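You operate a simulated robot arm through the tools that you are given. There is no shell and no other tool.

The job below is to be done with a simulated two-armed robot. You get a single attempt, and the scene is never put back.

## Task
Pump 30 litres of blue from the tote to the drums.
Fine: open the line, set the dial and prime till the pot window is full, two strokes over at most, before the start; end with the pump off and the board's valves shut; leave the tote side as it is.

It is judged by the outcome, as a careful person would: the job done as asked, and still so three seconds after it is handed in. It fails if anything else is knocked over, pushed out of place, dropped, spilled or broken.

## Robot
Two 7-joint arms with fingered hands on one trunk that stands fixed in place. Base frame: the origin is at the foot of the trunk, x ahead of it, y to its left, z up; the work surface is at about z = 700. Units: mm, degrees, N and s.
The left shoulder is at [30, 136, 1280], the right one opposite. With the tool pointing down near the work surface each hand reaches from about 100 to 920 mm from the base axis, measured 20 degrees to its own side. Payload 5 kg a hand.
The tool frame of a hand sits at the grasp point between the pads (the TCP): z along the fingers, y along the line on which they close. The tips reach 42 mm beyond it. The gripper opens to 208 mm. The gripper's body begins 119 mm behind the TCP. The gripper is a hand of 4 fingers: y runs from the thumb to the fingers, the wrist lies at [0, 0, -332] in the tool frame.
Orientation is that of the tool frame in the base frame, as a unit quaternion [w, x, y, z]. With the fingers straight down and closing along the base's y, the tool's x points along the base's -x, its y along +y and its z along -z.

## Interface
- The arms move only by the tool servo_tool. It takes "left_motion", "right_motion" or both (then of equal length, played together; a hand with none holds still); each is a list of rows, each an object of numbers (a shift or turn left out is 0): "wx", "wy", "wz": the turn, a rotation vector about the base's x, y, z in degrees; "dx", "dy", "dz": the shift along the base's x, y, z in cm. In form: [{"wx": .., "wy": .., "wz": .., "dx": .., "dy": .., "dz": ..}, ...]. A call has 1 to 20 rows; each row is the pose to reach, as a shift and turn from the pose commanded when the call began. Rows are played at 5 a second. More than 50 mm and 8.6 degrees between two rows, and nothing of the call is played. A pose out of reach is approached as far as the arm can. The call stops where the force on the tool passes 40 N (or 10 N more than at its start, if that is more) or the arm is blocked; 0.2 s more then pass. In this call time passes only in rows, and 0.2 s behind the last. It gives the time, the measured TCP pose, the force on the tool (base axes), the opening and the grip force at its end, in the units of the frame above (readings bear some noise), with the torque about the TCP (base axes, N m) and any sound that the robot's microphone picked up.
- Cameras (640 x 400 px; columns grow to the right, rows downward): "scene" is now at [28.5, -55.7, 2009.4]; the picture's right is [-0.69, -0.72, 0.00], its down [-0.53, 0.50, -0.69] and it looks along [0.49, -0.47, -0.73] (base axes); focal length 330 px, centre (320, 200). "left" rides on the left gripper at [-101, 1, -145] in its tool frame; the picture's right is [-0.01, -1.00, 0.00], its down [0.82, 0.00, -0.57] and it looks along [0.57, 0.00, 0.82] (tool axes); focal length 261 px, centre (320, 200). "right" rides on the right gripper at [101, 0, -145] in its tool frame; the picture's right is [0.00, 1.00, 0.00], its down [-0.82, 0.00, -0.57] and it looks along [-0.57, 0.00, 0.82] (tool axes); focal length 261 px, centre (320, 200). There is no depth. A picture from a camera that has moved, and an enlarged one, comes with that camera's place and axes in the base frame and with its lens.
- grab_frame(camera): a new picture of that camera. The clock stands still meanwhile.
- lift_body(by): slides the trunk up (or, below 0, down) by that many mm; the arms and the scene camera ride with it, the base frame stays. It gives what a move gives, with no picture.
- finger_targets(finger1, finger2, finger3, thumb_bend, hand): sets how far each is bent, from 0 (flat) to 100 (curled in); at 30 the hand is open as for a grip, at 70 the pads meet at the TCP. One left out holds its place. A second passes; each finger stops where it meets its share of the squeeze, and holds until it gets a number again. It is the only way to open and close the hand. It gives what a move gives, with no picture; readings hold the bend of each and the force on the fingers (four entries, about 0 where the hand has none), thumb and palm.
- aim_head(pan, tilt): turns the head with the scene camera to pan (to the left, within 143 degrees either way) and tilt (down, from -29 to 69), counted from straight ahead of the robot. It gives what a move gives.
- enlarge(camera, box): a new picture of the part [left, top, right, bottom] of that camera's present view, enlarged. The clock stands still meanwhile.
- finish_job(): hands the job in; it is judged then, once.

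Places have to be worked out from the pictures, the camera data and where the tool is seen. Open the grippers and draw the arms clear of the work before you hand the job in, unless the task says otherwise.

The tools are called after "Emit:" by a JSON object that holds its "fn" and its "kwargs". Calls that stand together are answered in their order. servo_tool: Moves the arms, as the interface text tells. Its arguments: {"type":"object","properties":{"left_motion":{"type":"array","items":{"type":"object","properties":{"wx":{"type":"number"},"wy":{"type":"number"},"wz":{"type":"number"},"dx":{"type":"number"},"dy":{"type":"number"},"dz":{"type":"number"}}}},"right_motion":{"type":"array","items":{"type":"object","properties":{"wx":{"type":"number"},"wy":{"type":"number"},"wz":{"type":"number"},"dx":{"type":"number"},"dy":{"type":"number"},"dz":{"type":"number"}}}}},"required":[]} The other tools are called the same way: lift_body (by) slides the trunk up or down; finger_targets (finger1, finger2, finger3, thumb_bend, hand) moves the fingers one by one; aim_head (pan, tilt) turns the head that bears the scene camera; grab_frame (camera) takes a picture; enlarge (camera, box) takes an enlarged picture of a part of a camera's view; finish_job () hands the job in.

At the start:

```text
time_s: 0.0
left_ee_pos: [550.4, -33.4, 1573.4]
left_ee_rot: [0.001, 0.0, 1.0, 0.0]
left_ft_force: [0.1, -0.3, 0.0]
left_torque: [-0.03, 0.02, -0.03]
left_grip_width: 208.0
left_finger_force: 0.1
left_shape: jaw
left_bend: [30.0, 30.0, 30.0, 30.0]
left_finger forces: [0.1, 0.0, 0.1, 0.1, 0.0, 0.0]
right_ee_pos: [361.5, -540.9, 1581.9]
right_ee_rot: [0.0, 0.0, 1.0, 0.0]
right_ft_force: [0.6, -1.6, -0.3]
right_torque: [0.03, -0.02, -0.01]
right_grip_width: 207.9
right_finger_force: 0.0
right_shape: jaw
right_bend: [30.0, 30.0, 30.0, 30.0]
right_finger forces: [0.0, 0.0, 0.0, 0.0, 0.1, 0.0]
trunk travel left (down, up): [-300.0, 190.0]
head pan, tilt: [-43.9, 46.7]
```

scene: 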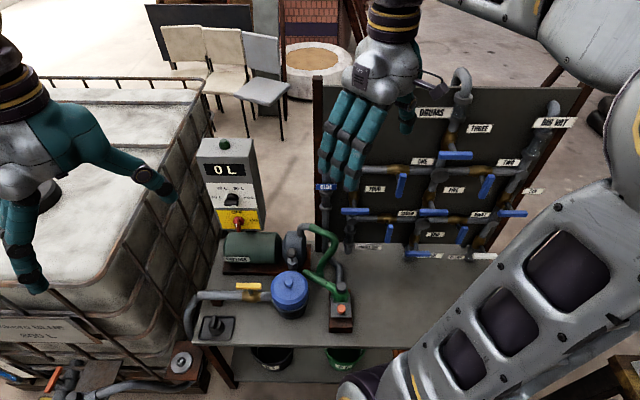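
right: 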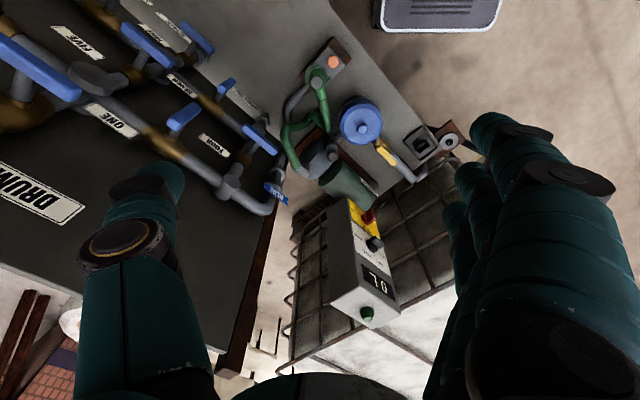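
left: 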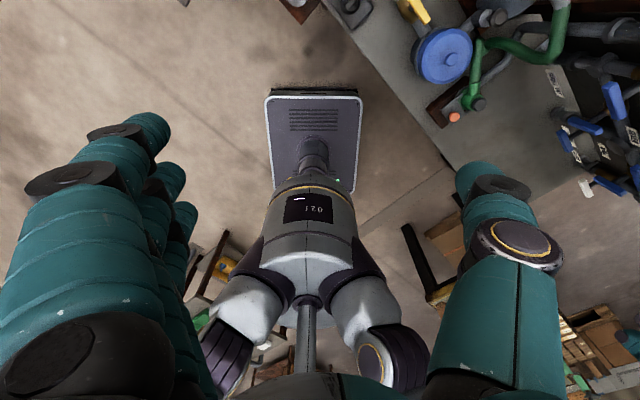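

The arms block part of the view; I will look closer at the board, control box and pump before anything moves.

Emit:
{"fn": "enlarge", "kwargs": {"camera": "scene", "box": [300, 60, 600, 260]}}

Emit:
{"fn": "enlarge", "kwargs": {"camera": "scene", "box": [180, 120, 380, 350]}}

Emit:
{"fn": "enlarge", "kwargs": {"camera": "right", "box": [0, 0, 300, 230]}}

Emit:
{"fn": "enlarge", "kwargs": {"camera": "right", "box": [260, 20, 500, 330]}}

```text
2.00 times, centred on (450, 160) of scene
camera zoom: at [28.5, -55.7, 2009.4], right [-0.69, -0.72, 0.0], down [-0.53, 0.5, -0.69], along [0.49, -0.47, -0.73], focal length 660 px, centre (60, 280)
```

zoom: 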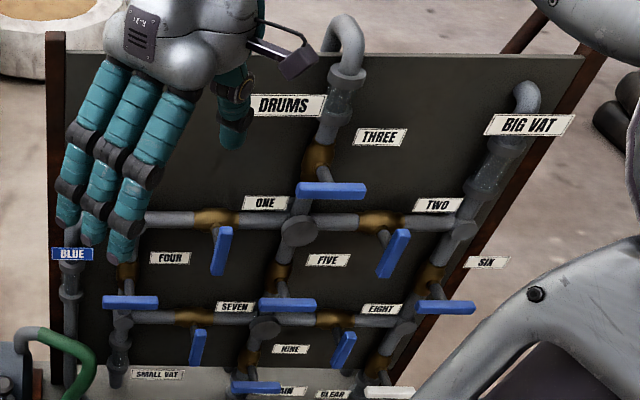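

```text
1.74 times, centred on (280, 235) of scene
camera zoom: at [28.5, -55.7, 2009.4], right [-0.69, -0.72, 0.0], down [-0.53, 0.5, -0.69], along [0.49, -0.47, -0.73], focal length 574 px, centre (390, 139)
```

zoom: 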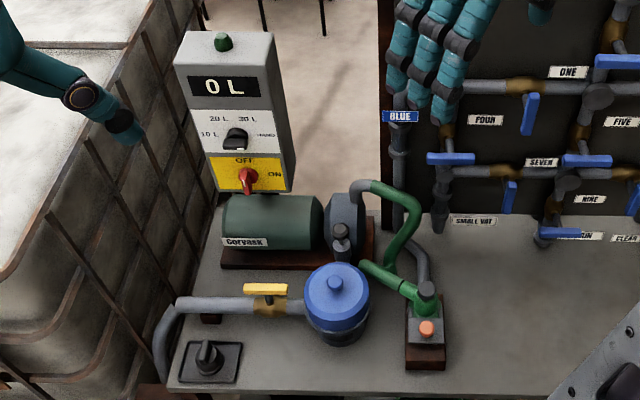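

```text
1.74 times, centred on (150, 115) of right
camera zoom: at [260.4, -541.0, 1725.5], right [0.0, 1.0, 0.0], down [0.82, 0.0, 0.57], along [0.57, 0.0, -0.82], focal length 453 px, centre (616, 348)
```

zoom: 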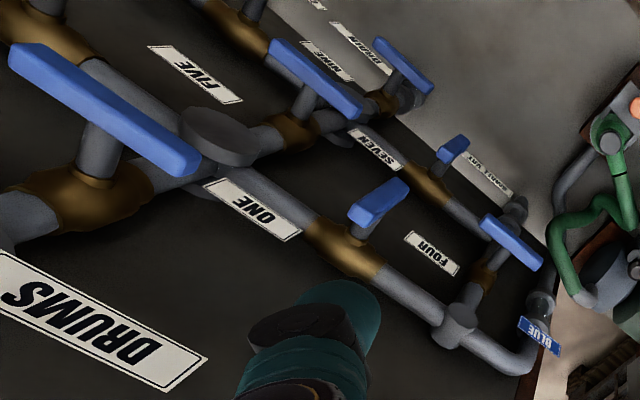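

```text
1.29 times, centred on (380, 175) of right
camera zoom: at [260.4, -541.0, 1725.5], right [0.0, 1.0, 0.0], down [0.82, 0.0, 0.57], along [0.57, 0.0, -0.82], focal length 336 px, centre (243, 232)
```

zoom: 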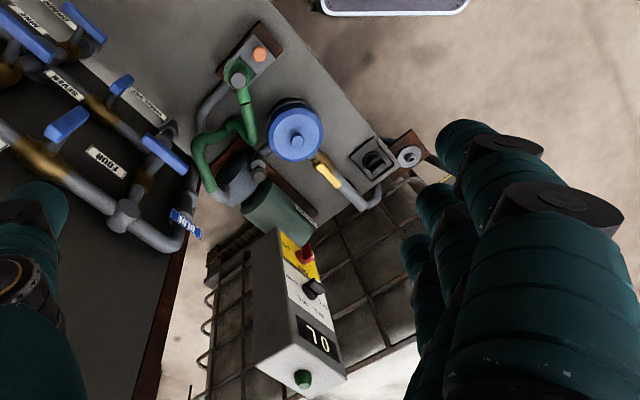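

The board holds valves ONE to NINE (plus drain/clear), with BLUE entering at lower left and DRUMS at the top. I look around with the head first to see what is free space and where the rest (tote, drums, obstacles) is.

Emit:
{"fn": "aim_head", "kwargs": {"pan": -43.9, "tilt": 30}}

Emit:
{"fn": "grab_frame", "kwargs": {"camera": "scene"}}

Emit:
{"fn": "aim_head", "kwargs": {"pan": 20, "tilt": 40}}

Emit:
{"fn": "grab_frame", "kwargs": {"camera": "scene"}}

Emit:
{"fn": "aim_head", "kwargs": {"pan": -90, "tilt": 40}}

Emit:
{"fn": "grab_frame", "kwargs": {"camera": "scene"}}

```text
time_s: 0.8
left_ee_pos: [551.3, -33.9, 1574.7]
left_ee_rot: [0.0, 0.0, 1.0, 0.0]
left_ft_force: [0.1, -0.3, -1.0]
left_torque: [-0.01, 0.03, 0.04]
left_grip_width: 207.7
left_finger_force: 0.0
left_shape: jaw
left_bend: [30.0, 30.0, 30.0, 30.0]
left_finger forces: [0.0, 0.0, 0.0, 0.0, 0.0, 0.0]
right_ee_pos: [361.9, -541.9, 1582.0]
right_ee_rot: [0.0, 0.0, 1.0, 0.0]
right_ft_force: [-1.0, -0.8, 0.2]
right_torque: [0.02, 0.0, 0.01]
right_grip_width: 207.7
right_finger_force: 0.0
right_shape: jaw
right_bend: [30.0, 30.0, 30.0, 30.0]
right_finger forces: [0.1, 0.0, 0.0, 0.0, 0.0, 0.1]
trunk travel left (down, up): [-300.0, 190.0]
head pan, tilt: [-43.9, 30.0]
```

```text
taken
camera scene: at [36.2, -63.2, 2034.4], right [-0.69, -0.72, 0.0], down [-0.36, 0.35, -0.87], along [0.62, -0.6, -0.5], focal length 330 px, centre (320, 200)
```

scene: 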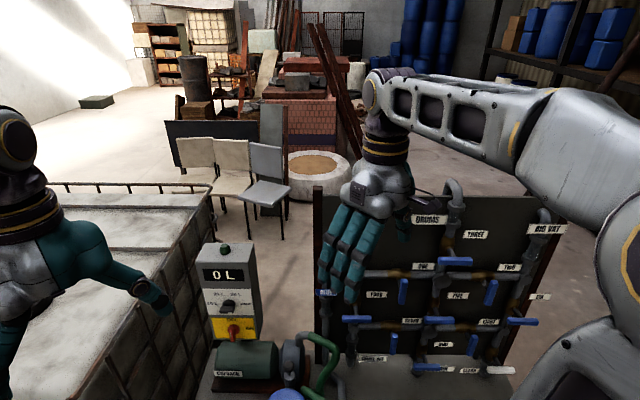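

```text
time_s: 2.1
left_ee_pos: [550.4, -33.7, 1574.2]
left_ee_rot: [0.001, 0.0, 1.0, 0.001]
left_ft_force: [-0.4, 0.6, -0.7]
left_torque: [-0.01, 0.01, -0.01]
left_grip_width: 207.8
left_finger_force: 0.0
left_shape: jaw
left_bend: [30.0, 30.0, 30.0, 30.0]
left_finger forces: [0.0, 0.1, 0.0, 0.1, 0.1, 0.1]
right_ee_pos: [361.7, -541.2, 1580.6]
right_ee_rot: [0.0, -0.001, 1.0, -0.001]
right_ft_force: [-0.4, 0.3, -0.6]
right_torque: [0.0, -0.02, 0.0]
right_grip_width: 207.9
right_finger_force: 0.0
right_shape: jaw
right_bend: [30.0, 30.0, 30.0, 30.0]
right_finger forces: [0.1, 0.0, 0.0, 0.1, 0.0, 0.0]
trunk travel left (down, up): [-300.0, 190.0]
head pan, tilt: [20.0, 40.0]
```

```text
taken
camera scene: at [50.8, 28.6, 2019.1], right [0.34, -0.94, 0.0], down [-0.6, -0.22, -0.77], along [0.72, 0.26, -0.64], focal length 330 px, centre (320, 200)
```

scene: 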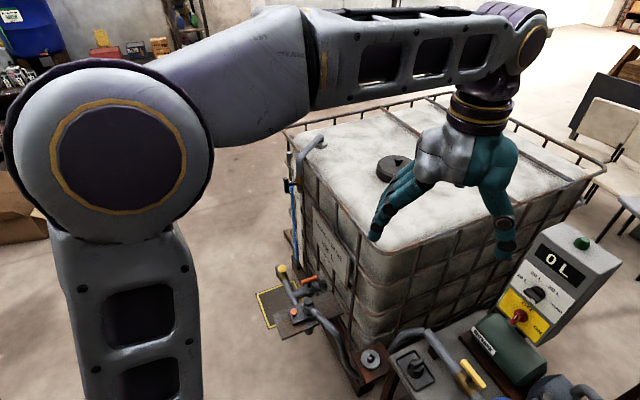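

```text
time_s: 4.0
left_ee_pos: [550.5, -33.2, 1575.1]
left_ee_rot: [0.0, 0.0, 1.0, 0.0]
left_ft_force: [0.3, 0.1, -0.3]
left_torque: [0.0, 0.01, 0.03]
left_grip_width: 207.9
left_finger_force: 0.0
left_shape: jaw
left_bend: [30.0, 30.0, 30.0, 30.0]
left_finger forces: [0.0, 0.0, 0.1, 0.1, 0.1, 0.1]
right_ee_pos: [362.9, -541.1, 1580.5]
right_ee_rot: [0.0, 0.001, 1.0, 0.0]
right_ft_force: [0.4, 1.0, 0.5]
right_torque: [0.0, -0.01, -0.01]
right_grip_width: 207.9
right_finger_force: 0.0
right_shape: jaw
right_bend: [30.0, 30.0, 30.0, 30.0]
right_finger forces: [0.0, 0.0, 0.1, 0.1, 0.0, 0.1]
trunk travel left (down, up): [-300.0, 190.0]
head pan, tilt: [-90.0, 40.0]
```

```text
taken
camera scene: at [-29.0, -85.4, 2019.1], right [-1.0, 0.0, 0.0], down [0.0, 0.64, -0.77], along [0.0, -0.77, -0.64], focal length 330 px, centre (320, 200)
```

scene: 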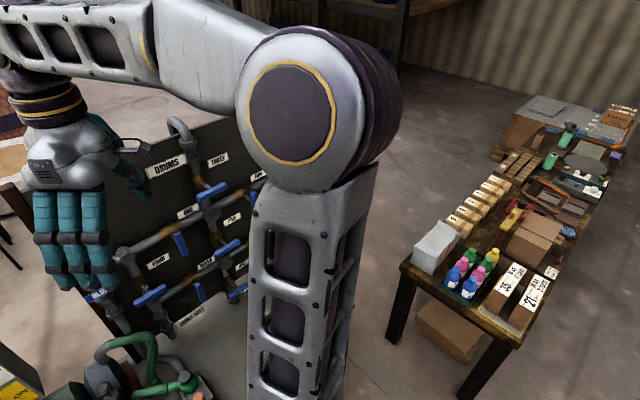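

Let me zoom in on the pump, pot, and priming unit from a good head pose.

Emit:
{"fn": "aim_head", "kwargs": {"pan": -38, "tilt": 55}}

Emit:
{"fn": "grab_frame", "kwargs": {"camera": "scene"}}

Emit:
{"fn": "enlarge", "kwargs": {"camera": "scene", "box": [150, 200, 270, 290]}}

Emit:
{"fn": "enlarge", "kwargs": {"camera": "scene", "box": [240, 140, 400, 280]}}

Emit:
{"fn": "enlarge", "kwargs": {"camera": "scene", "box": [170, 60, 270, 180]}}

```text
time_s: 5.2
left_ee_pos: [550.5, -33.9, 1573.6]
left_ee_rot: [0.0, 0.0, 1.0, 0.0]
left_ft_force: [-0.4, -1.0, 0.2]
left_torque: [0.02, 0.03, -0.01]
left_grip_width: 208.0
left_finger_force: 0.2
left_shape: jaw
left_bend: [30.0, 30.0, 30.0, 30.0]
left_finger forces: [0.0, 0.0, 0.1, 0.0, 0.0, 0.0]
right_ee_pos: [362.9, -541.5, 1581.3]
right_ee_rot: [0.0, -0.001, 1.0, 0.0]
right_ft_force: [-0.4, -0.1, -0.3]
right_torque: [-0.04, 0.03, -0.02]
right_grip_width: 207.8
right_finger_force: 0.0
right_shape: jaw
right_bend: [30.0, 30.0, 30.0, 30.0]
right_finger forces: [0.0, 0.1, 0.0, 0.0, 0.1, 0.0]
trunk travel left (down, up): [-300.0, 190.0]
head pan, tilt: [-38.0, 55.0]
```

```text
taken
camera scene: at [27.7, -44.9, 1998.4], right [-0.62, -0.79, 0.0], down [-0.65, 0.5, -0.57], along [0.45, -0.35, -0.82], focal length 330 px, centre (320, 200)
```

scene: 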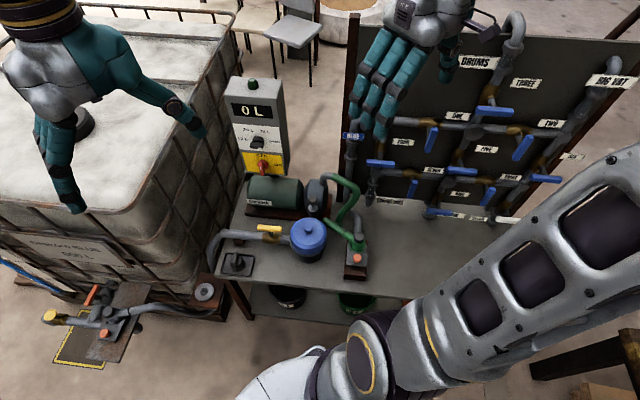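

```text
4.44 times, centred on (210, 245) of scene
camera zoom: at [27.7, -44.9, 1998.4], right [-0.62, -0.79, 0.0], down [-0.65, 0.5, -0.57], along [0.45, -0.35, -0.82], focal length 1466 px, centre (809, 0)
```

zoom: 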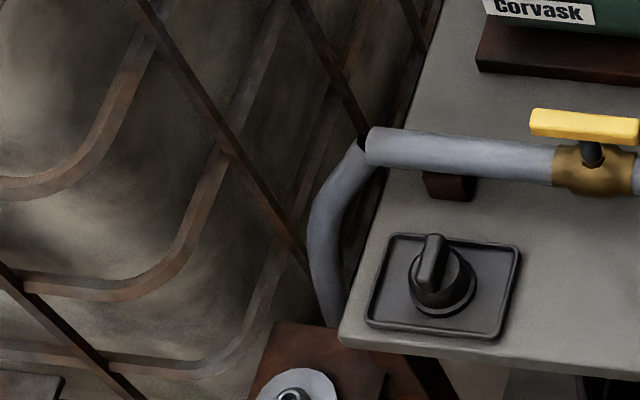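

```text
2.86 times, centred on (320, 210) of scene
camera zoom: at [27.7, -44.9, 1998.4], right [-0.62, -0.79, 0.0], down [-0.65, 0.5, -0.57], along [0.45, -0.35, -0.82], focal length 942 px, centre (320, 171)
```

zoom: 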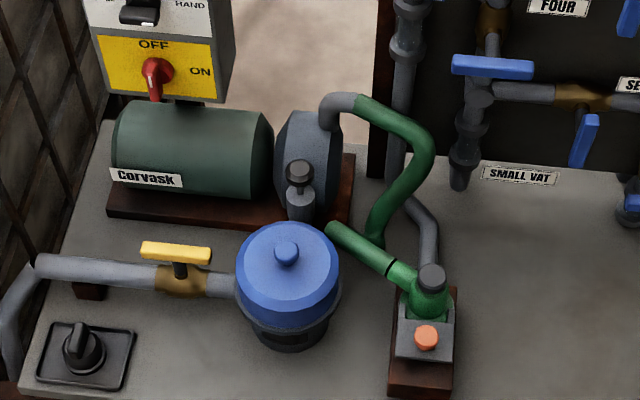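

```text
3.33 times, centred on (220, 120) of scene
camera zoom: at [27.7, -44.9, 1998.4], right [-0.62, -0.79, 0.0], down [-0.65, 0.5, -0.57], along [0.45, -0.35, -0.82], focal length 1099 px, centre (653, 467)
```

zoom: 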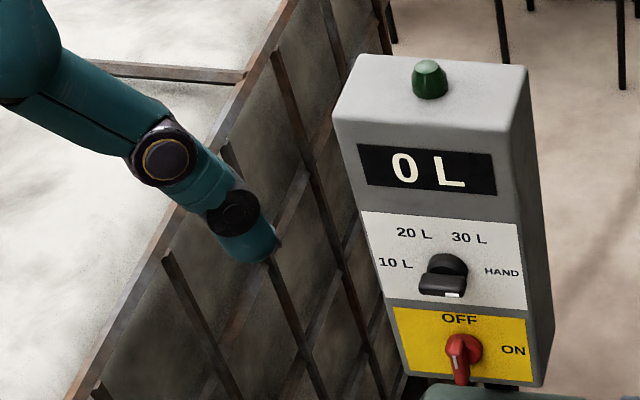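

The pump, pot, priming unit and control box need a closer look. I turn the left hand in place by 90° about the vertical so its camera looks toward the bench (-y).

Emit:
{"fn": "servo_tool", "kwargs": {"left_motion": [{"wz": 8}, {"wz": 16}, {"wz": 24}, {"wz": 32}, {"wz": 40}, {"wz": 48}, {"wz": 56}, {"wz": 64}, {"wz": 72}, {"wz": 80}, {"wz": 88}, {"wz": 90}]}}

Emit:
{"fn": "grab_frame", "kwargs": {"camera": "left"}}

Emit:
{"fn": "grab_frame", "kwargs": {"camera": "scene"}}

```text
time_s: 7.8
left_ee_pos: [549.1, -32.7, 1575.7]
left_ee_rot: [0.0, 0.708, -0.707, 0.001]
left_ft_force: [-0.7, 1.0, 1.0]
left_torque: [-0.06, -0.05, -0.01]
left_grip_width: 208.0
left_finger_force: 0.2
left_shape: jaw
left_bend: [30.0, 30.0, 30.0, 30.0]
left_finger forces: [0.1, 0.1, 0.1, 0.0, 0.1, 0.0]
right_ee_pos: [361.3, -540.0, 1582.3]
right_ee_rot: [0.0, 0.0, 1.0, 0.0]
right_ft_force: [-0.8, 0.7, 0.5]
right_torque: [-0.1, -0.04, -0.03]
right_grip_width: 207.6
right_finger_force: 0.0
right_shape: jaw
right_bend: [30.0, 30.0, 30.0, 30.0]
right_finger forces: [0.0, 0.0, 0.0, 0.0, 0.0, 0.1]
trunk travel left (down, up): [-300.0, 190.0]
head pan, tilt: [-38.0, 55.0]
```

```text
taken
camera left: at [548.4, 69.1, 1719.5], right [1.0, 0.01, 0.0], down [0.0, -0.82, 0.57], along [0.0, -0.57, -0.82], focal length 261 px, centre (320, 200)
```

left: 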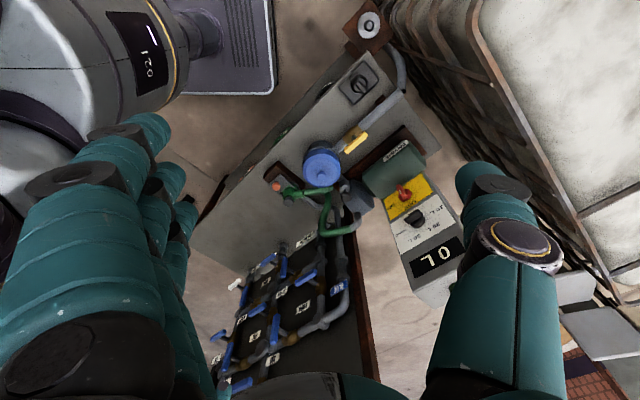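

```text
taken
camera scene: at [26.7, -43.7, 1998.5], right [-0.62, -0.79, 0.0], down [-0.65, 0.5, -0.57], along [0.45, -0.35, -0.82], focal length 330 px, centre (320, 200)
```

scene: 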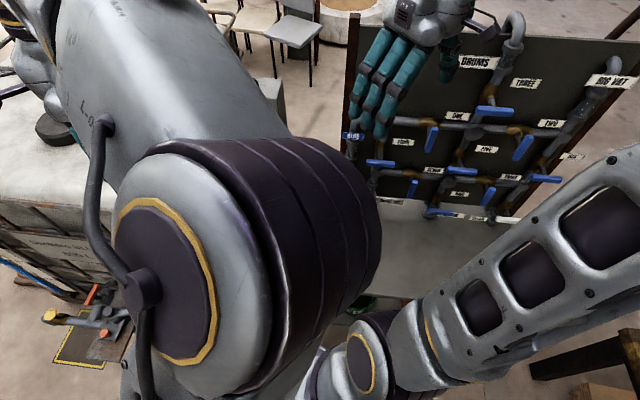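

The left camera sees bench and box (upside down). Enlarging for details.

Emit:
{"fn": "enlarge", "kwargs": {"camera": "left", "box": [370, 130, 470, 300]}}

Emit:
{"fn": "enlarge", "kwargs": {"camera": "left", "box": [250, 100, 400, 240]}}

Emit:
{"fn": "enlarge", "kwargs": {"camera": "left", "box": [320, 0, 430, 110]}}

Emit:
{"fn": "enlarge", "kwargs": {"camera": "left", "box": [200, 220, 370, 400]}}

```text
2.35 times, centred on (420, 215) of left
camera zoom: at [548.4, 69.1, 1719.5], right [1.0, 0.01, 0.0], down [0.0, -0.82, 0.57], along [0.0, -0.57, -0.82], focal length 613 px, centre (85, 165)
```

zoom: 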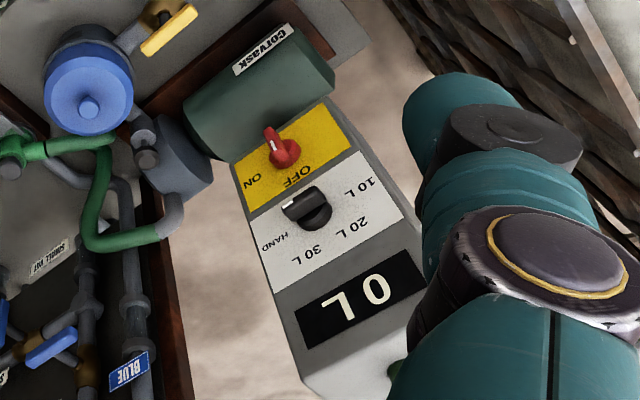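

```text
2.86 times, centred on (325, 170) of left
camera zoom: at [548.4, 69.1, 1719.5], right [1.0, 0.01, 0.0], down [0.0, -0.82, 0.57], along [0.0, -0.57, -0.82], focal length 745 px, centre (306, 286)
```

zoom: 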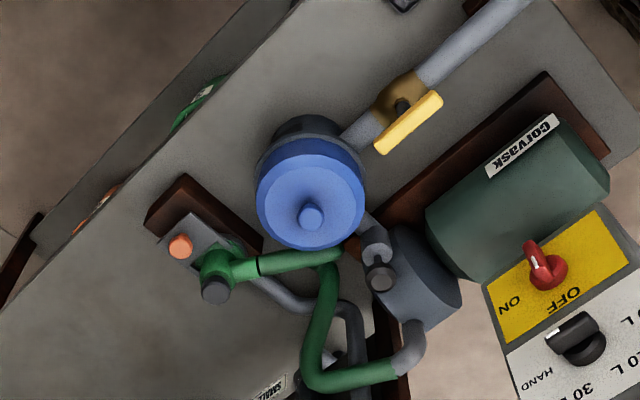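

```text
3.64 times, centred on (375, 55) of left
camera zoom: at [548.4, 69.1, 1719.5], right [1.0, 0.01, 0.0], down [0.0, -0.82, 0.57], along [0.0, -0.57, -0.82], focal length 948 px, centre (120, 727)
```

zoom: 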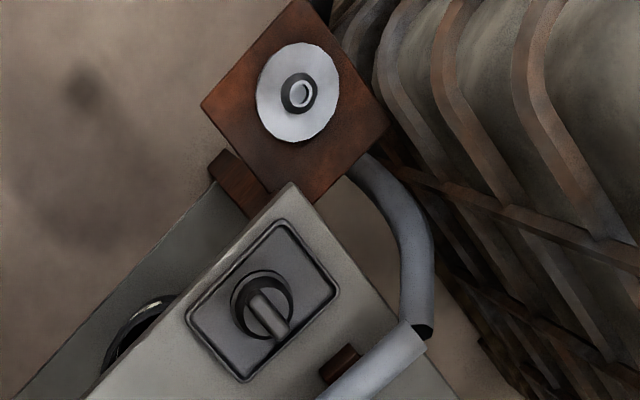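

```text
2.22 times, centred on (285, 310) of left
camera zoom: at [548.4, 69.1, 1719.5], right [1.0, 0.01, 0.0], down [0.0, -0.82, 0.57], along [0.0, -0.57, -0.82], focal length 579 px, centre (398, -44)
```

zoom: 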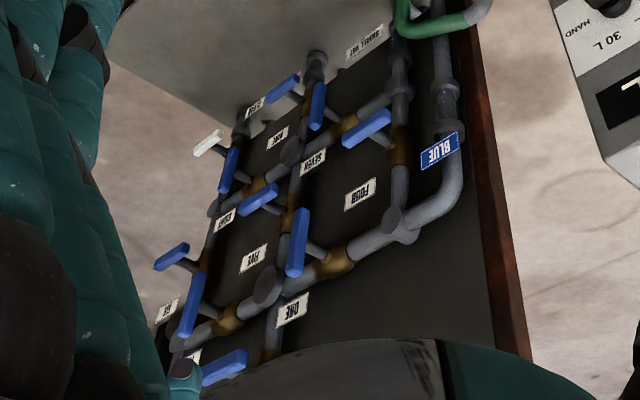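

Findings so far: valve T-bars sit at about 830 mm out along the -45° direction; ONE near (398,-772,1256), THREE near (300,-870,1393); dial near (805,-368,1167) and red switch near (804,-370,1042). The pot lid knob is near (556,-400,889). I bring the left hand back and to the left, so the right hand can come in and inspect the bench from the front.

Emit:
{"fn": "servo_tool", "kwargs": {"left_motion": [{"wz": -8, "dy": 2}, {"wz": -16, "dy": 4}, {"wz": -24, "dy": 6}, {"wz": -32, "dy": 8}, {"wz": -40, "dy": 10}, {"wz": -48, "dy": 12}, {"wz": -56, "dy": 14}, {"wz": -64, "dy": 16}, {"wz": -72, "dy": 18}, {"wz": -80, "dy": 20}, {"wz": -88, "dy": 22}, {"wz": -90, "dy": 24}]}}

Emit:
{"fn": "servo_tool", "kwargs": {"right_motion": [{"wz": -8, "dy": 3}, {"wz": -16, "dy": 6}, {"wz": -24, "dy": 9}, {"wz": -32, "dy": 12}, {"wz": -40, "dy": 15}, {"wz": -45, "dy": 18}, {"wz": -45, "dy": 22}, {"wz": -45, "dy": 26}, {"wz": -45, "dy": 30}]}}

Emit:
{"fn": "grab_frame", "kwargs": {"camera": "right"}}

Emit:
{"fn": "grab_frame", "kwargs": {"camera": "scene"}}

```text
time_s: 10.4
left_ee_pos: [550.9, 209.8, 1573.6]
left_ee_rot: [0.0, 0.0, 1.0, -0.001]
left_ft_force: [-0.5, 0.8, -1.1]
left_torque: [-0.08, 0.06, 0.02]
left_grip_width: 207.9
left_finger_force: 0.0
left_shape: jaw
left_bend: [30.0, 30.0, 30.0, 30.0]
left_finger forces: [0.0, 0.0, 0.0, 0.0, 0.0, 0.0]
right_ee_pos: [362.4, -541.1, 1582.2]
right_ee_rot: [0.0, 0.0, 1.0, -0.001]
right_ft_force: [0.6, 0.7, 0.6]
right_torque: [-0.09, -0.01, -0.02]
right_grip_width: 208.1
right_finger_force: 0.1
right_shape: jaw
right_bend: [30.0, 30.0, 30.0, 30.0]
right_finger forces: [0.0, 0.0, 0.0, 0.2, 0.1, 0.1]
trunk travel left (down, up): [-300.0, 190.0]
head pan, tilt: [-38.0, 55.0]
```

```text
time_s: 12.4
left_ee_pos: [550.6, 209.6, 1574.3]
left_ee_rot: [0.0, 0.0, 1.0, -0.001]
left_ft_force: [-0.9, 0.3, 0.3]
left_torque: [-0.14, 0.01, -0.02]
left_grip_width: 207.7
left_finger_force: 0.0
left_shape: jaw
left_bend: [30.0, 30.0, 30.0, 30.0]
left_finger forces: [0.1, 0.0, 0.0, 0.0, 0.0, 0.1]
right_ee_pos: [360.8, -239.6, 1580.7]
right_ee_rot: [0.0, 0.382, 0.924, 0.0]
right_ft_force: [0.3, 0.8, -0.5]
right_torque: [-0.08, 0.01, -0.03]
right_grip_width: 208.0
right_finger_force: 0.1
right_shape: jaw
right_bend: [30.0, 30.0, 30.0, 30.0]
right_finger forces: [0.1, 0.0, 0.0, 0.1, 0.1, 0.0]
trunk travel left (down, up): [-300.0, 190.0]
head pan, tilt: [-38.0, 55.0]
```

```text
taken
camera right: at [289.8, -168.1, 1725.6], right [0.71, 0.7, 0.0], down [0.58, -0.58, 0.57], along [0.4, -0.41, -0.82], focal length 261 px, centre (320, 200)
```

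right: 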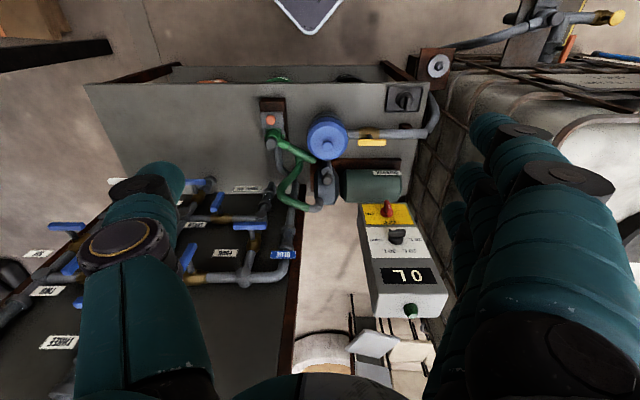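

```text
taken
camera scene: at [27.9, -42.9, 1998.5], right [-0.62, -0.79, 0.0], down [-0.65, 0.5, -0.57], along [0.45, -0.35, -0.82], focal length 330 px, centre (320, 200)
```

scene: 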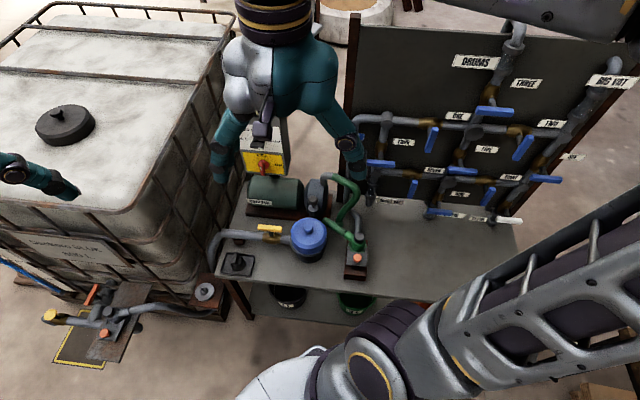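

The bench edge runs straight across this view, so the bench is at -45°. I lower the right hand in front of the bench with a 25° forward pitch to see the pot window and primer from the front.

Emit:
{"fn": "servo_tool", "kwargs": {"right_motion": [{"dz": -4.5, "dx": -0.2, "dy": 0.3}, {"dz": -9, "dx": -0.4, "dy": 0.6}, {"dz": -13.5, "dx": -0.6, "dy": 0.9}, {"dz": -18, "dx": -0.8, "dy": 1.2, "wx": -2, "wy": -2}, {"dz": -22.5, "dx": -1, "dy": 1.5, "wx": -4, "wy": -4}, {"dz": -27, "dx": -1.2, "dy": 1.8, "wx": -6, "wy": -6}, {"dz": -31.5, "dx": -1.4, "dy": 2.1, "wx": -8, "wy": -8}, {"dz": -36, "dx": -1.6, "dy": 2.4, "wx": -10, "wy": -10}, {"dz": -40.5, "dx": -1.8, "dy": 2.8, "wx": -12, "wy": -12}, {"dz": -45, "dx": -2, "dy": 3.2, "wx": -14, "wy": -14}, {"dz": -49.5, "dx": -2, "dy": 3.6, "wx": -16, "wy": -16}, {"dz": -54, "dx": -2, "dy": 4, "wx": -17.7, "wy": -17.7}]}}

Emit:
{"fn": "grab_frame", "kwargs": {"camera": "right"}}

Emit:
{"fn": "grab_frame", "kwargs": {"camera": "scene"}}

```text
time_s: 15.0
left_ee_pos: [552.6, 209.1, 1572.9]
left_ee_rot: [0.0, 0.001, 1.0, 0.0]
left_ft_force: [-0.3, -0.2, -0.8]
left_torque: [0.05, 0.04, 0.03]
left_grip_width: 207.7
left_finger_force: 0.0
left_shape: jaw
left_bend: [30.0, 30.0, 30.0, 30.0]
left_finger forces: [0.0, 0.1, 0.0, 0.0, 0.0, 0.0]
right_ee_pos: [414.1, -157.3, 1008.9]
right_ee_rot: [0.196, 0.376, 0.902, -0.087]
right_ft_force: [-10.2, 1.0, -10.3]
right_torque: [-0.78, -1.51, 0.51]
right_grip_width: 207.8
right_finger_force: 0.1
right_shape: jaw
right_bend: [30.0, 30.0, 30.0, 30.0]
right_finger forces: [0.1, 0.0, 0.0, 0.0, 0.0, 0.0]
right hand out of reach, approached as far as the arm can: row 7, 8, 9, 10, 11, 12
trunk travel left (down, up): [-300.0, 190.0]
head pan, tilt: [-38.0, 55.0]
```

```text
taken
camera right: at [307.1, -48.2, 1096.7], right [0.71, 0.7, -0.01], down [0.36, -0.35, 0.86], along [0.6, -0.62, -0.5], focal length 261 px, centre (320, 200)
```

right: 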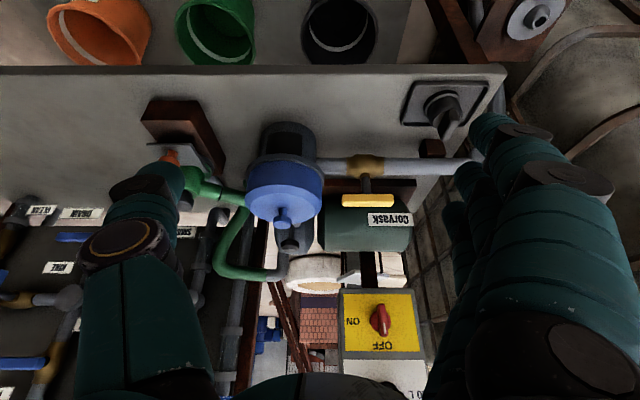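

```text
taken
camera scene: at [29.6, -43.8, 1997.9], right [-0.62, -0.79, 0.0], down [-0.65, 0.5, -0.57], along [0.45, -0.35, -0.82], focal length 330 px, centre (320, 200)
```

scene: 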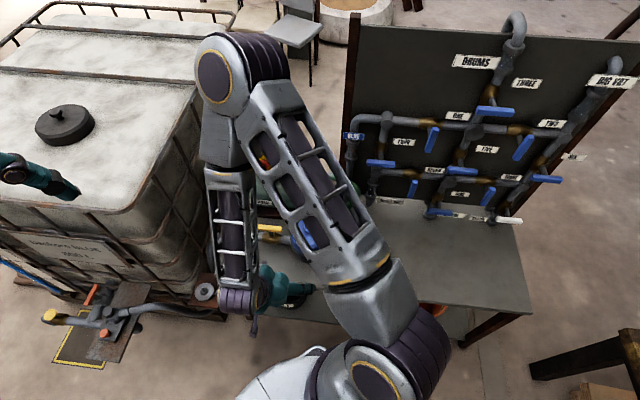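

The arm could not fully reach that pose and a ~10 N force shows, so I check the pictures closely before moving further.

Emit:
{"fn": "enlarge", "kwargs": {"camera": "right", "box": [200, 100, 420, 260]}}

Emit:
{"fn": "enlarge", "kwargs": {"camera": "right", "box": [130, 90, 230, 210]}}

Emit:
{"fn": "enlarge", "kwargs": {"camera": "right", "box": [380, 60, 520, 160]}}

Emit:
{"fn": "enlarge", "kwargs": {"camera": "scene", "box": [180, 20, 400, 330]}}

```text
2.50 times, centred on (310, 180) of right
camera zoom: at [307.1, -48.2, 1096.7], right [0.71, 0.7, -0.01], down [0.36, -0.35, 0.86], along [0.6, -0.62, -0.5], focal length 652 px, centre (345, 250)
```

zoom: 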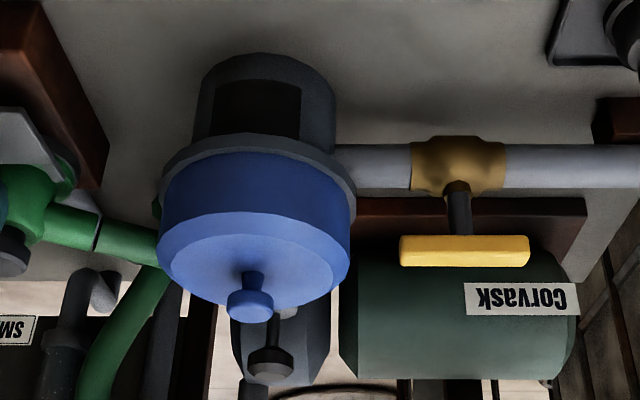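

```text
3.33 times, centred on (180, 150) of right
camera zoom: at [307.1, -48.2, 1096.7], right [0.71, 0.7, -0.01], down [0.36, -0.35, 0.86], along [0.6, -0.62, -0.5], focal length 869 px, centre (787, 367)
```

zoom: 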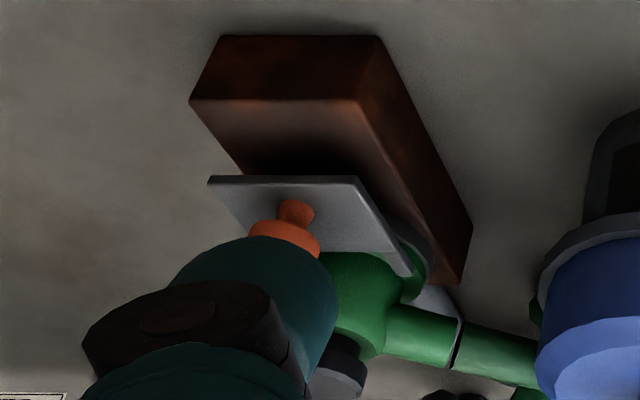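

```text
4.00 times, centred on (450, 110) of right
camera zoom: at [307.1, -48.2, 1096.7], right [0.71, 0.7, -0.01], down [0.36, -0.35, 0.86], along [0.6, -0.62, -0.5], focal length 1043 px, centre (-200, 560)
```

zoom: 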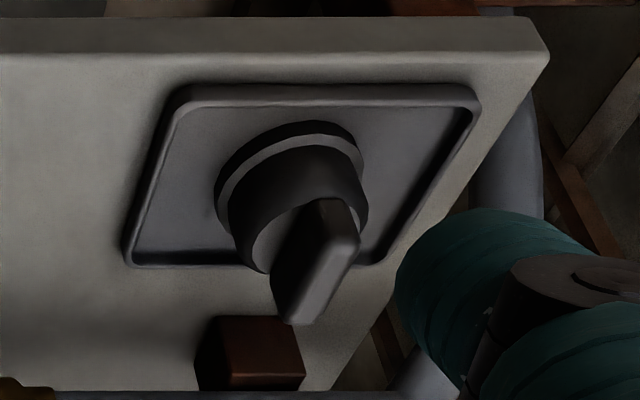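

```text
1.29 times, centred on (290, 175) of scene
camera zoom: at [29.6, -43.8, 1997.9], right [-0.62, -0.79, 0.0], down [-0.65, 0.5, -0.57], along [0.45, -0.35, -0.82], focal length 426 px, centre (359, 232)
```

zoom: 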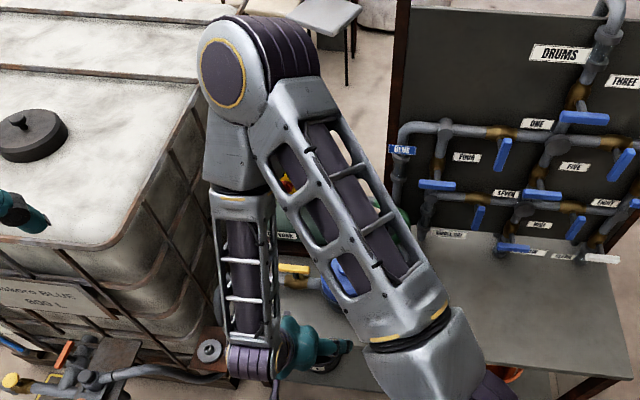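

The pot window is the dark rectangle on the front of the pot body (empty now), and the primer is the spring plunger with a black cap behind the pot at about (651,-491,896). Now I back the right hand up and out to a place in front of the board, pitching it to point at the board.

Emit:
{"fn": "servo_tool", "kwargs": {"right_motion": [{"dz": 4.5}, {"dz": 9}, {"dz": 13.5}, {"dz": 18}, {"dz": 22.5}, {"dz": 26}, {"dz": 26, "dy": -4.5, "dx": -1}, {"dz": 26, "dy": -9, "dx": -2}, {"dz": 26, "dy": -13.5, "dx": -3}, {"dz": 26, "dy": -18, "dx": -4}]}}

Emit:
{"fn": "grab_frame", "kwargs": {"camera": "scene"}}

```text
time_s: 17.2
left_ee_pos: [549.3, 206.0, 1575.6]
left_ee_rot: [0.001, 0.0, 1.0, 0.001]
left_ft_force: [-0.2, -1.1, -0.1]
left_torque: [0.17, -0.08, -0.01]
left_grip_width: 207.7
left_finger_force: 0.0
left_shape: jaw
left_bend: [30.0, 30.0, 30.0, 30.0]
left_finger forces: [0.0, 0.0, 0.1, 0.1, 0.0, 0.0]
right_ee_pos: [433.2, -355.6, 1297.7]
right_ee_rot: [0.196, 0.374, 0.903, -0.083]
right_ft_force: [-1.3, -1.7, -0.2]
right_torque: [0.14, -0.11, 0.07]
right_grip_width: 208.1
right_finger_force: 0.0
right_shape: jaw
right_bend: [30.0, 30.0, 30.0, 30.0]
right_finger forces: [0.1, 0.0, 0.1, 0.0, 0.0, 0.1]
right hand out of reach, approached as far as the arm can: row 1, 2, 3, 4, 5, 6, 7, 8, 9, 10
trunk travel left (down, up): [-300.0, 190.0]
head pan, tilt: [-38.0, 55.0]
```

```text
taken
camera scene: at [25.8, -47.1, 1998.4], right [-0.62, -0.79, 0.0], down [-0.65, 0.5, -0.57], along [0.45, -0.35, -0.82], focal length 330 px, centre (320, 200)
```

scene: 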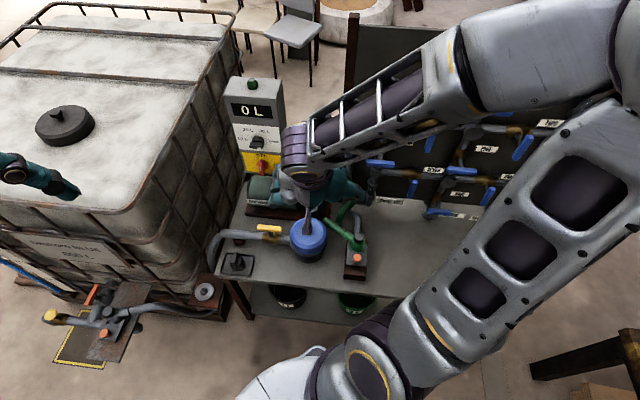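

The arm's elbow swung to its right side and the pose lags the command. I play a null row to see the settled pose.

Emit:
{"fn": "servo_tool", "kwargs": {"right_motion": [{"dz": 0}, {"dz": 0}, {"dz": 0}]}}

Emit:
{"fn": "grab_frame", "kwargs": {"camera": "scene"}}

Emit:
{"fn": "grab_frame", "kwargs": {"camera": "right"}}

```text
time_s: 18.0
left_ee_pos: [551.5, 209.2, 1574.1]
left_ee_rot: [0.0, 0.0, 1.0, 0.0]
left_ft_force: [0.7, 0.2, -0.1]
left_torque: [-0.05, 0.02, 0.0]
left_grip_width: 207.9
left_finger_force: 0.0
left_shape: jaw
left_bend: [30.0, 30.0, 30.0, 30.0]
left_finger forces: [0.0, 0.0, 0.0, 0.1, 0.0, 0.0]
right_ee_pos: [434.1, -352.6, 1297.7]
right_ee_rot: [0.195, 0.373, 0.903, -0.082]
right_ft_force: [-0.2, -0.1, -0.4]
right_torque: [-0.03, 0.01, -0.05]
right_grip_width: 208.1
right_finger_force: 0.0
right_shape: jaw
right_bend: [30.0, 30.0, 30.0, 30.0]
right_finger forces: [0.0, 0.1, 0.0, 0.0, 0.0, 0.0]
trunk travel left (down, up): [-300.0, 190.0]
head pan, tilt: [-38.0, 55.0]
```

```text
taken
camera scene: at [28.3, -44.0, 1998.4], right [-0.62, -0.79, 0.0], down [-0.65, 0.5, -0.57], along [0.45, -0.35, -0.82], focal length 330 px, centre (320, 200)
```

scene: 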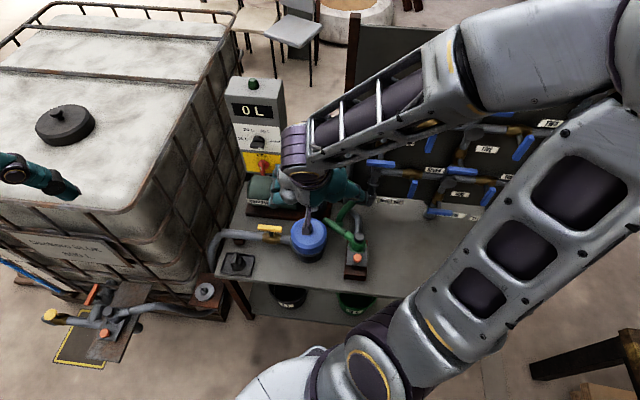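

```text
taken
camera right: at [327.1, -244.9, 1387.5], right [0.71, 0.7, 0.0], down [0.36, -0.36, 0.86], along [0.6, -0.61, -0.51], focal length 261 px, centre (320, 200)
```

right: 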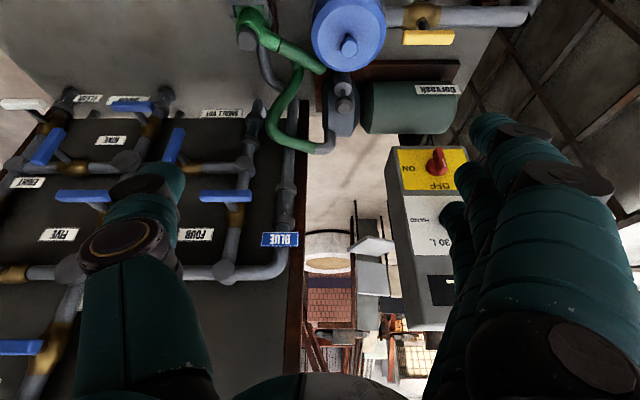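

Now I move right along the board front at a safe 600 mm depth while pitching the tool up to point at the board.

Emit:
{"fn": "servo_tool", "kwargs": {"right_motion": [{"dx": -2, "dy": -2.6, "wx": -4.6, "wy": -4.6}, {"dx": -4, "dy": -5.2, "wx": -9.2, "wy": -9.2}, {"dx": -6, "dy": -7.8, "wx": -13.8, "wy": -13.8}, {"dx": -8, "dy": -10.4, "wx": -18.4, "wy": -18.4}, {"dx": -10, "dy": -13, "wx": -23, "wy": -23}, {"dx": -12, "dy": -15.6, "wx": -27.6, "wy": -27.6}, {"dx": -14, "dy": -18.2, "wx": -32.2, "wy": -32.2}, {"dx": -16, "dy": -20.8, "wx": -36.8, "wy": -36.8}, {"dx": -18, "dy": -23.4, "wx": -41.4, "wy": -41.4}, {"dx": -19.2, "dy": -25.4, "wx": -46, "wy": -46}]}}

Emit:
{"fn": "grab_frame", "kwargs": {"camera": "scene"}}

Emit:
{"fn": "grab_frame", "kwargs": {"camera": "right"}}

```text
time_s: 20.4
left_ee_pos: [548.9, 205.7, 1575.2]
left_ee_rot: [0.001, -0.001, 1.0, 0.002]
left_ft_force: [0.5, -1.4, 1.0]
left_torque: [0.24, -0.05, 0.03]
left_grip_width: 207.9
left_finger_force: 0.1
left_shape: jaw
left_bend: [30.0, 30.0, 30.0, 30.0]
left_finger forces: [0.0, 0.0, 0.1, 0.0, 0.0, 0.0]
right_ee_pos: [229.6, -734.6, 1345.5]
right_ee_rot: [0.485, 0.166, 0.821, -0.252]
right_ft_force: [-1.6, -2.2, 0.1]
right_torque: [0.04, -0.09, 0.15]
right_grip_width: 207.9
right_finger_force: 0.0
right_shape: jaw
right_bend: [30.0, 30.0, 30.0, 30.0]
right_finger forces: [0.1, 0.0, 0.0, 0.0, 0.0, 0.0]
right hand out of reach, approached as far as the arm can: row 1, 2, 3, 4, 5, 6, 7, 8, 9, 10
trunk travel left (down, up): [-300.0, 190.0]
head pan, tilt: [-38.0, 55.0]
stopped in row 10 (right hand): the arm was blocked; the commanded pose is now the measured one
```

```text
taken
camera scene: at [26.5, -48.3, 1998.4], right [-0.62, -0.79, 0.0], down [-0.65, 0.51, -0.57], along [0.45, -0.35, -0.82], focal length 330 px, centre (320, 200)
```

scene: 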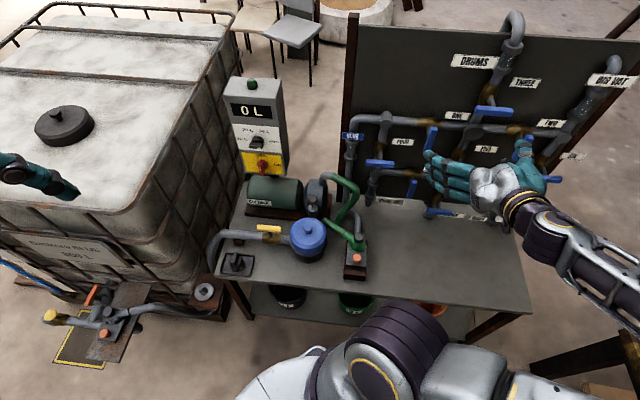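

```text
taken
camera right: at [78.5, -648.0, 1314.5], right [0.52, 0.82, -0.25], down [-0.02, 0.3, 0.95], along [0.85, -0.49, 0.17], focal length 261 px, centre (320, 200)
```

right: 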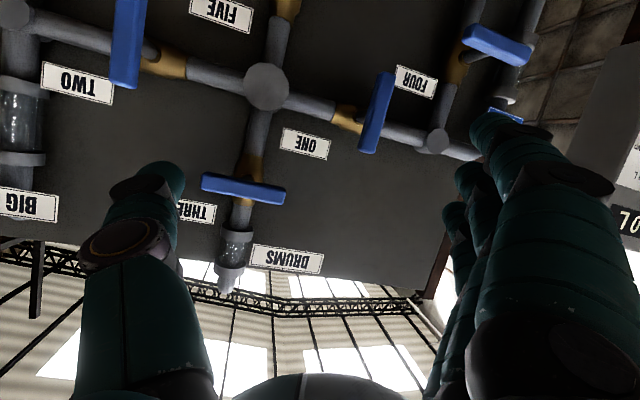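

The arm stopped in a joint-limited pose near (230,-735,1345), not touching anything. The camera gives a clear (upside-down) view: ONE's bar is across its pipe and so is THREE's – both shut, centre T-bars. Let me zoom to verify piping and every bar.

Emit:
{"fn": "enlarge", "kwargs": {"camera": "right", "box": [160, 0, 560, 300]}}

Emit:
{"fn": "enlarge", "kwargs": {"camera": "scene", "box": [330, 0, 640, 230]}}

Emit:
{"fn": "enlarge", "kwargs": {"camera": "scene", "box": [270, 160, 370, 290]}}

```text
1.33 times, centred on (360, 150) of right
camera zoom: at [78.5, -648.0, 1314.5], right [0.52, 0.82, -0.25], down [-0.02, 0.3, 0.95], along [0.85, -0.49, 0.17], focal length 348 px, centre (267, 267)
```

zoom: 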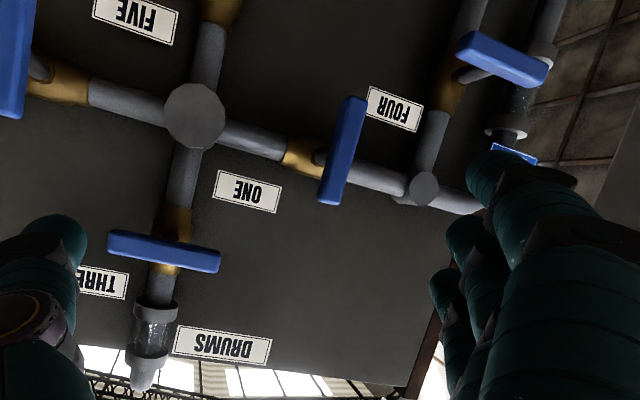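

```text
1.74 times, centred on (485, 115) of scene
camera zoom: at [26.5, -48.3, 1998.4], right [-0.62, -0.79, 0.0], down [-0.65, 0.51, -0.57], along [0.45, -0.35, -0.82], focal length 574 px, centre (33, 348)
```

zoom: 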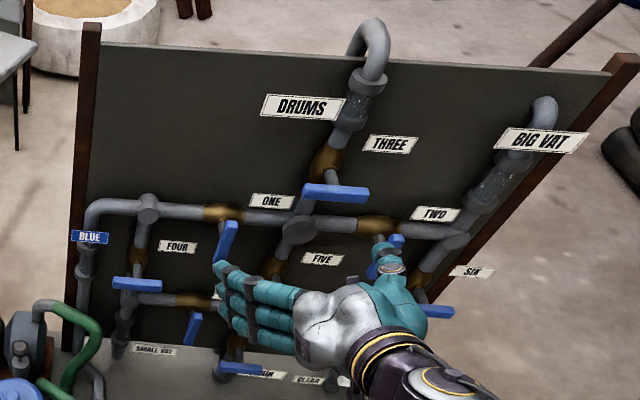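

```text
3.08 times, centred on (320, 225) of scene
camera zoom: at [26.5, -48.3, 1998.4], right [-0.62, -0.79, 0.0], down [-0.65, 0.51, -0.57], along [0.45, -0.35, -0.82], focal length 1015 px, centre (320, 123)
```

zoom: 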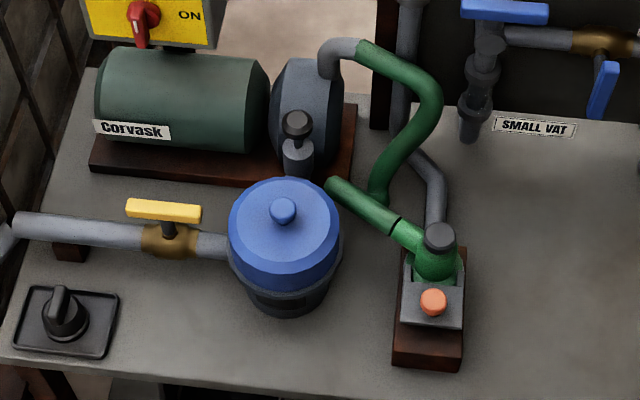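

ONE's bar centre is about (396,-783,1255) and THREE's about (304,-889,1380), bars ~100 mm long. I try a hand shape for poking: fingers curled with only finger1 extended, and check in the camera.

Emit:
{"fn": "finger_targets", "kwargs": {"hand": "right", "finger1": 60, "finger2": 100, "finger3": 100, "thumb_bend": 100}}

Emit:
{"fn": "grab_frame", "kwargs": {"camera": "right"}}

Emit:
{"fn": "grab_frame", "kwargs": {"camera": "scene"}}

```text
time_s: 21.4
left_ee_pos: [550.9, 207.9, 1573.9]
left_ee_rot: [0.0, 0.0, 1.0, 0.0]
left_ft_force: [-0.4, -0.3, -0.2]
left_torque: [0.03, -0.05, 0.02]
left_grip_width: 207.5
left_finger_force: 0.1
left_shape: jaw
left_bend: [30.0, 30.0, 30.0, 30.0]
left_finger forces: [0.1, 0.0, 0.1, 0.1, 0.1, 0.1]
right_ee_pos: [230.9, -732.7, 1346.6]
right_ee_rot: [0.485, 0.166, 0.821, -0.252]
right_ft_force: [-0.9, 0.2, -0.4]
right_torque: [0.01, -0.01, 0.05]
right_grip_width: 62.4
right_finger_force: 0.1
right_shape: fingers
right_bend: [60.0, 86.0, 100.0, 99.0]
right_finger forces: [0.0, 0.1, 0.0, 0.1, 0.0, 0.0]
trunk travel left (down, up): [-300.0, 190.0]
head pan, tilt: [-38.0, 55.0]
```

```text
taken
camera right: at [78.8, -645.9, 1315.2], right [0.52, 0.82, -0.25], down [-0.02, 0.3, 0.95], along [0.85, -0.49, 0.17], focal length 261 px, centre (320, 200)
```

right: 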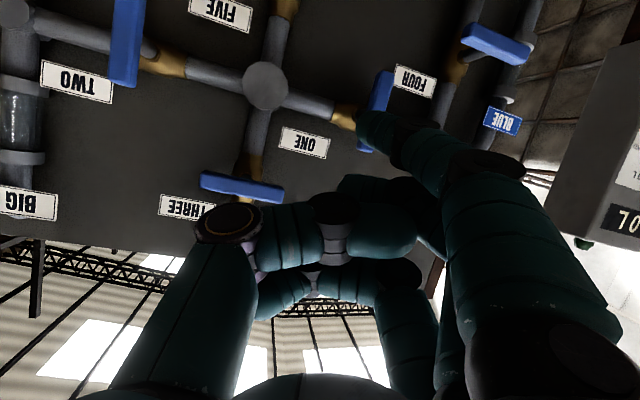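

```text
taken
camera scene: at [27.2, -45.3, 1998.4], right [-0.62, -0.79, 0.0], down [-0.65, 0.5, -0.57], along [0.45, -0.35, -0.82], focal length 330 px, centre (320, 200)
```

scene: 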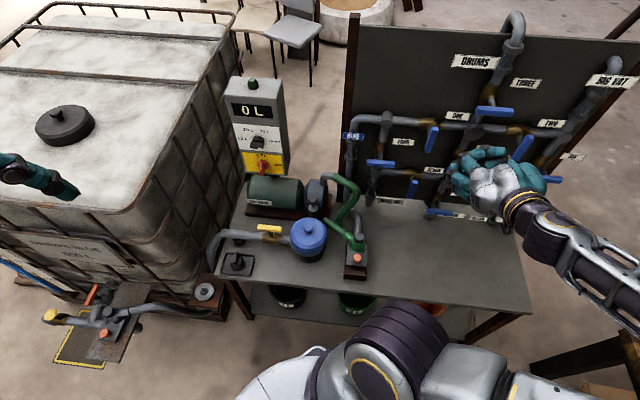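

Finger1 makes a usable poker; its tip is near (289,-732,1290). I move it forward toward the right side of ONE's upper bar end, in small steps, checking the arm follows.

Emit:
{"fn": "servo_tool", "kwargs": {"right_motion": [{"dx": 1.5, "dy": -1.5}, {"dx": 3, "dy": -3}, {"dx": 4.5, "dy": -4.5}]}}

Emit:
{"fn": "grab_frame", "kwargs": {"camera": "right"}}

Emit:
{"fn": "grab_frame", "kwargs": {"camera": "scene"}}

```text
time_s: 22.2
left_ee_pos: [551.4, 207.0, 1572.7]
left_ee_rot: [-0.001, -0.001, 1.0, 0.0]
left_ft_force: [0.6, -0.2, -0.3]
left_torque: [0.11, 0.07, 0.02]
left_grip_width: 207.7
left_finger_force: 0.0
left_shape: jaw
left_bend: [30.0, 30.0, 30.0, 30.0]
left_finger forces: [0.1, 0.0, 0.1, 0.0, 0.1, 0.0]
right_ee_pos: [276.2, -779.2, 1345.5]
right_ee_rot: [0.485, 0.168, 0.82, -0.253]
right_ft_force: [0.6, -0.6, 0.1]
right_torque: [0.0, -0.01, 0.05]
right_grip_width: 67.4
right_finger_force: 0.0
right_shape: fingers
right_bend: [60.0, 95.0, 100.0, 100.0]
right_finger forces: [0.1, 0.1, 0.1, 0.1, 0.0, 0.0]
trunk travel left (down, up): [-300.0, 190.0]
head pan, tilt: [-38.0, 55.0]
```

```text
taken
camera right: at [124.2, -692.3, 1314.7], right [0.52, 0.82, -0.25], down [-0.02, 0.3, 0.95], along [0.85, -0.49, 0.17], focal length 261 px, centre (320, 200)
```

right: 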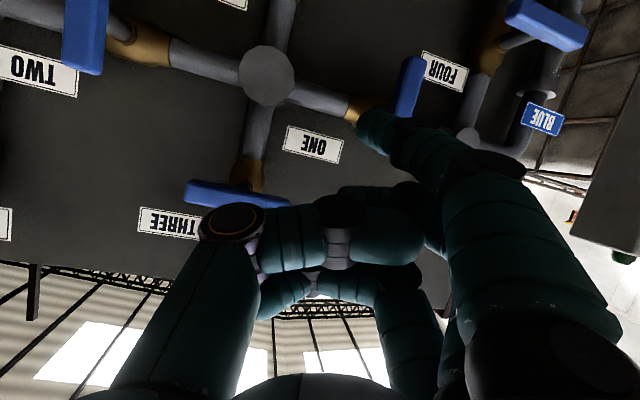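

```text
taken
camera scene: at [28.6, -45.7, 1998.4], right [-0.62, -0.79, 0.0], down [-0.65, 0.5, -0.57], along [0.45, -0.35, -0.82], focal length 330 px, centre (320, 200)
```

scene: 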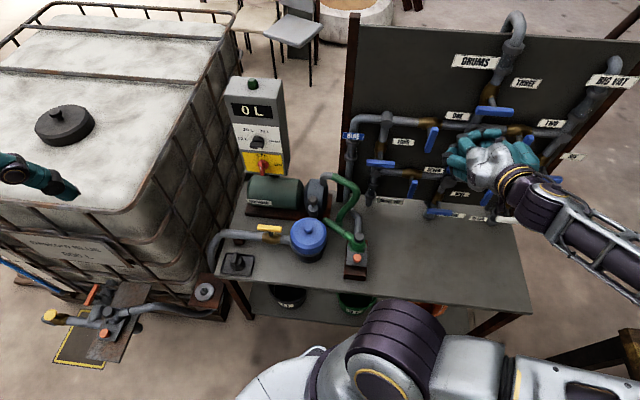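

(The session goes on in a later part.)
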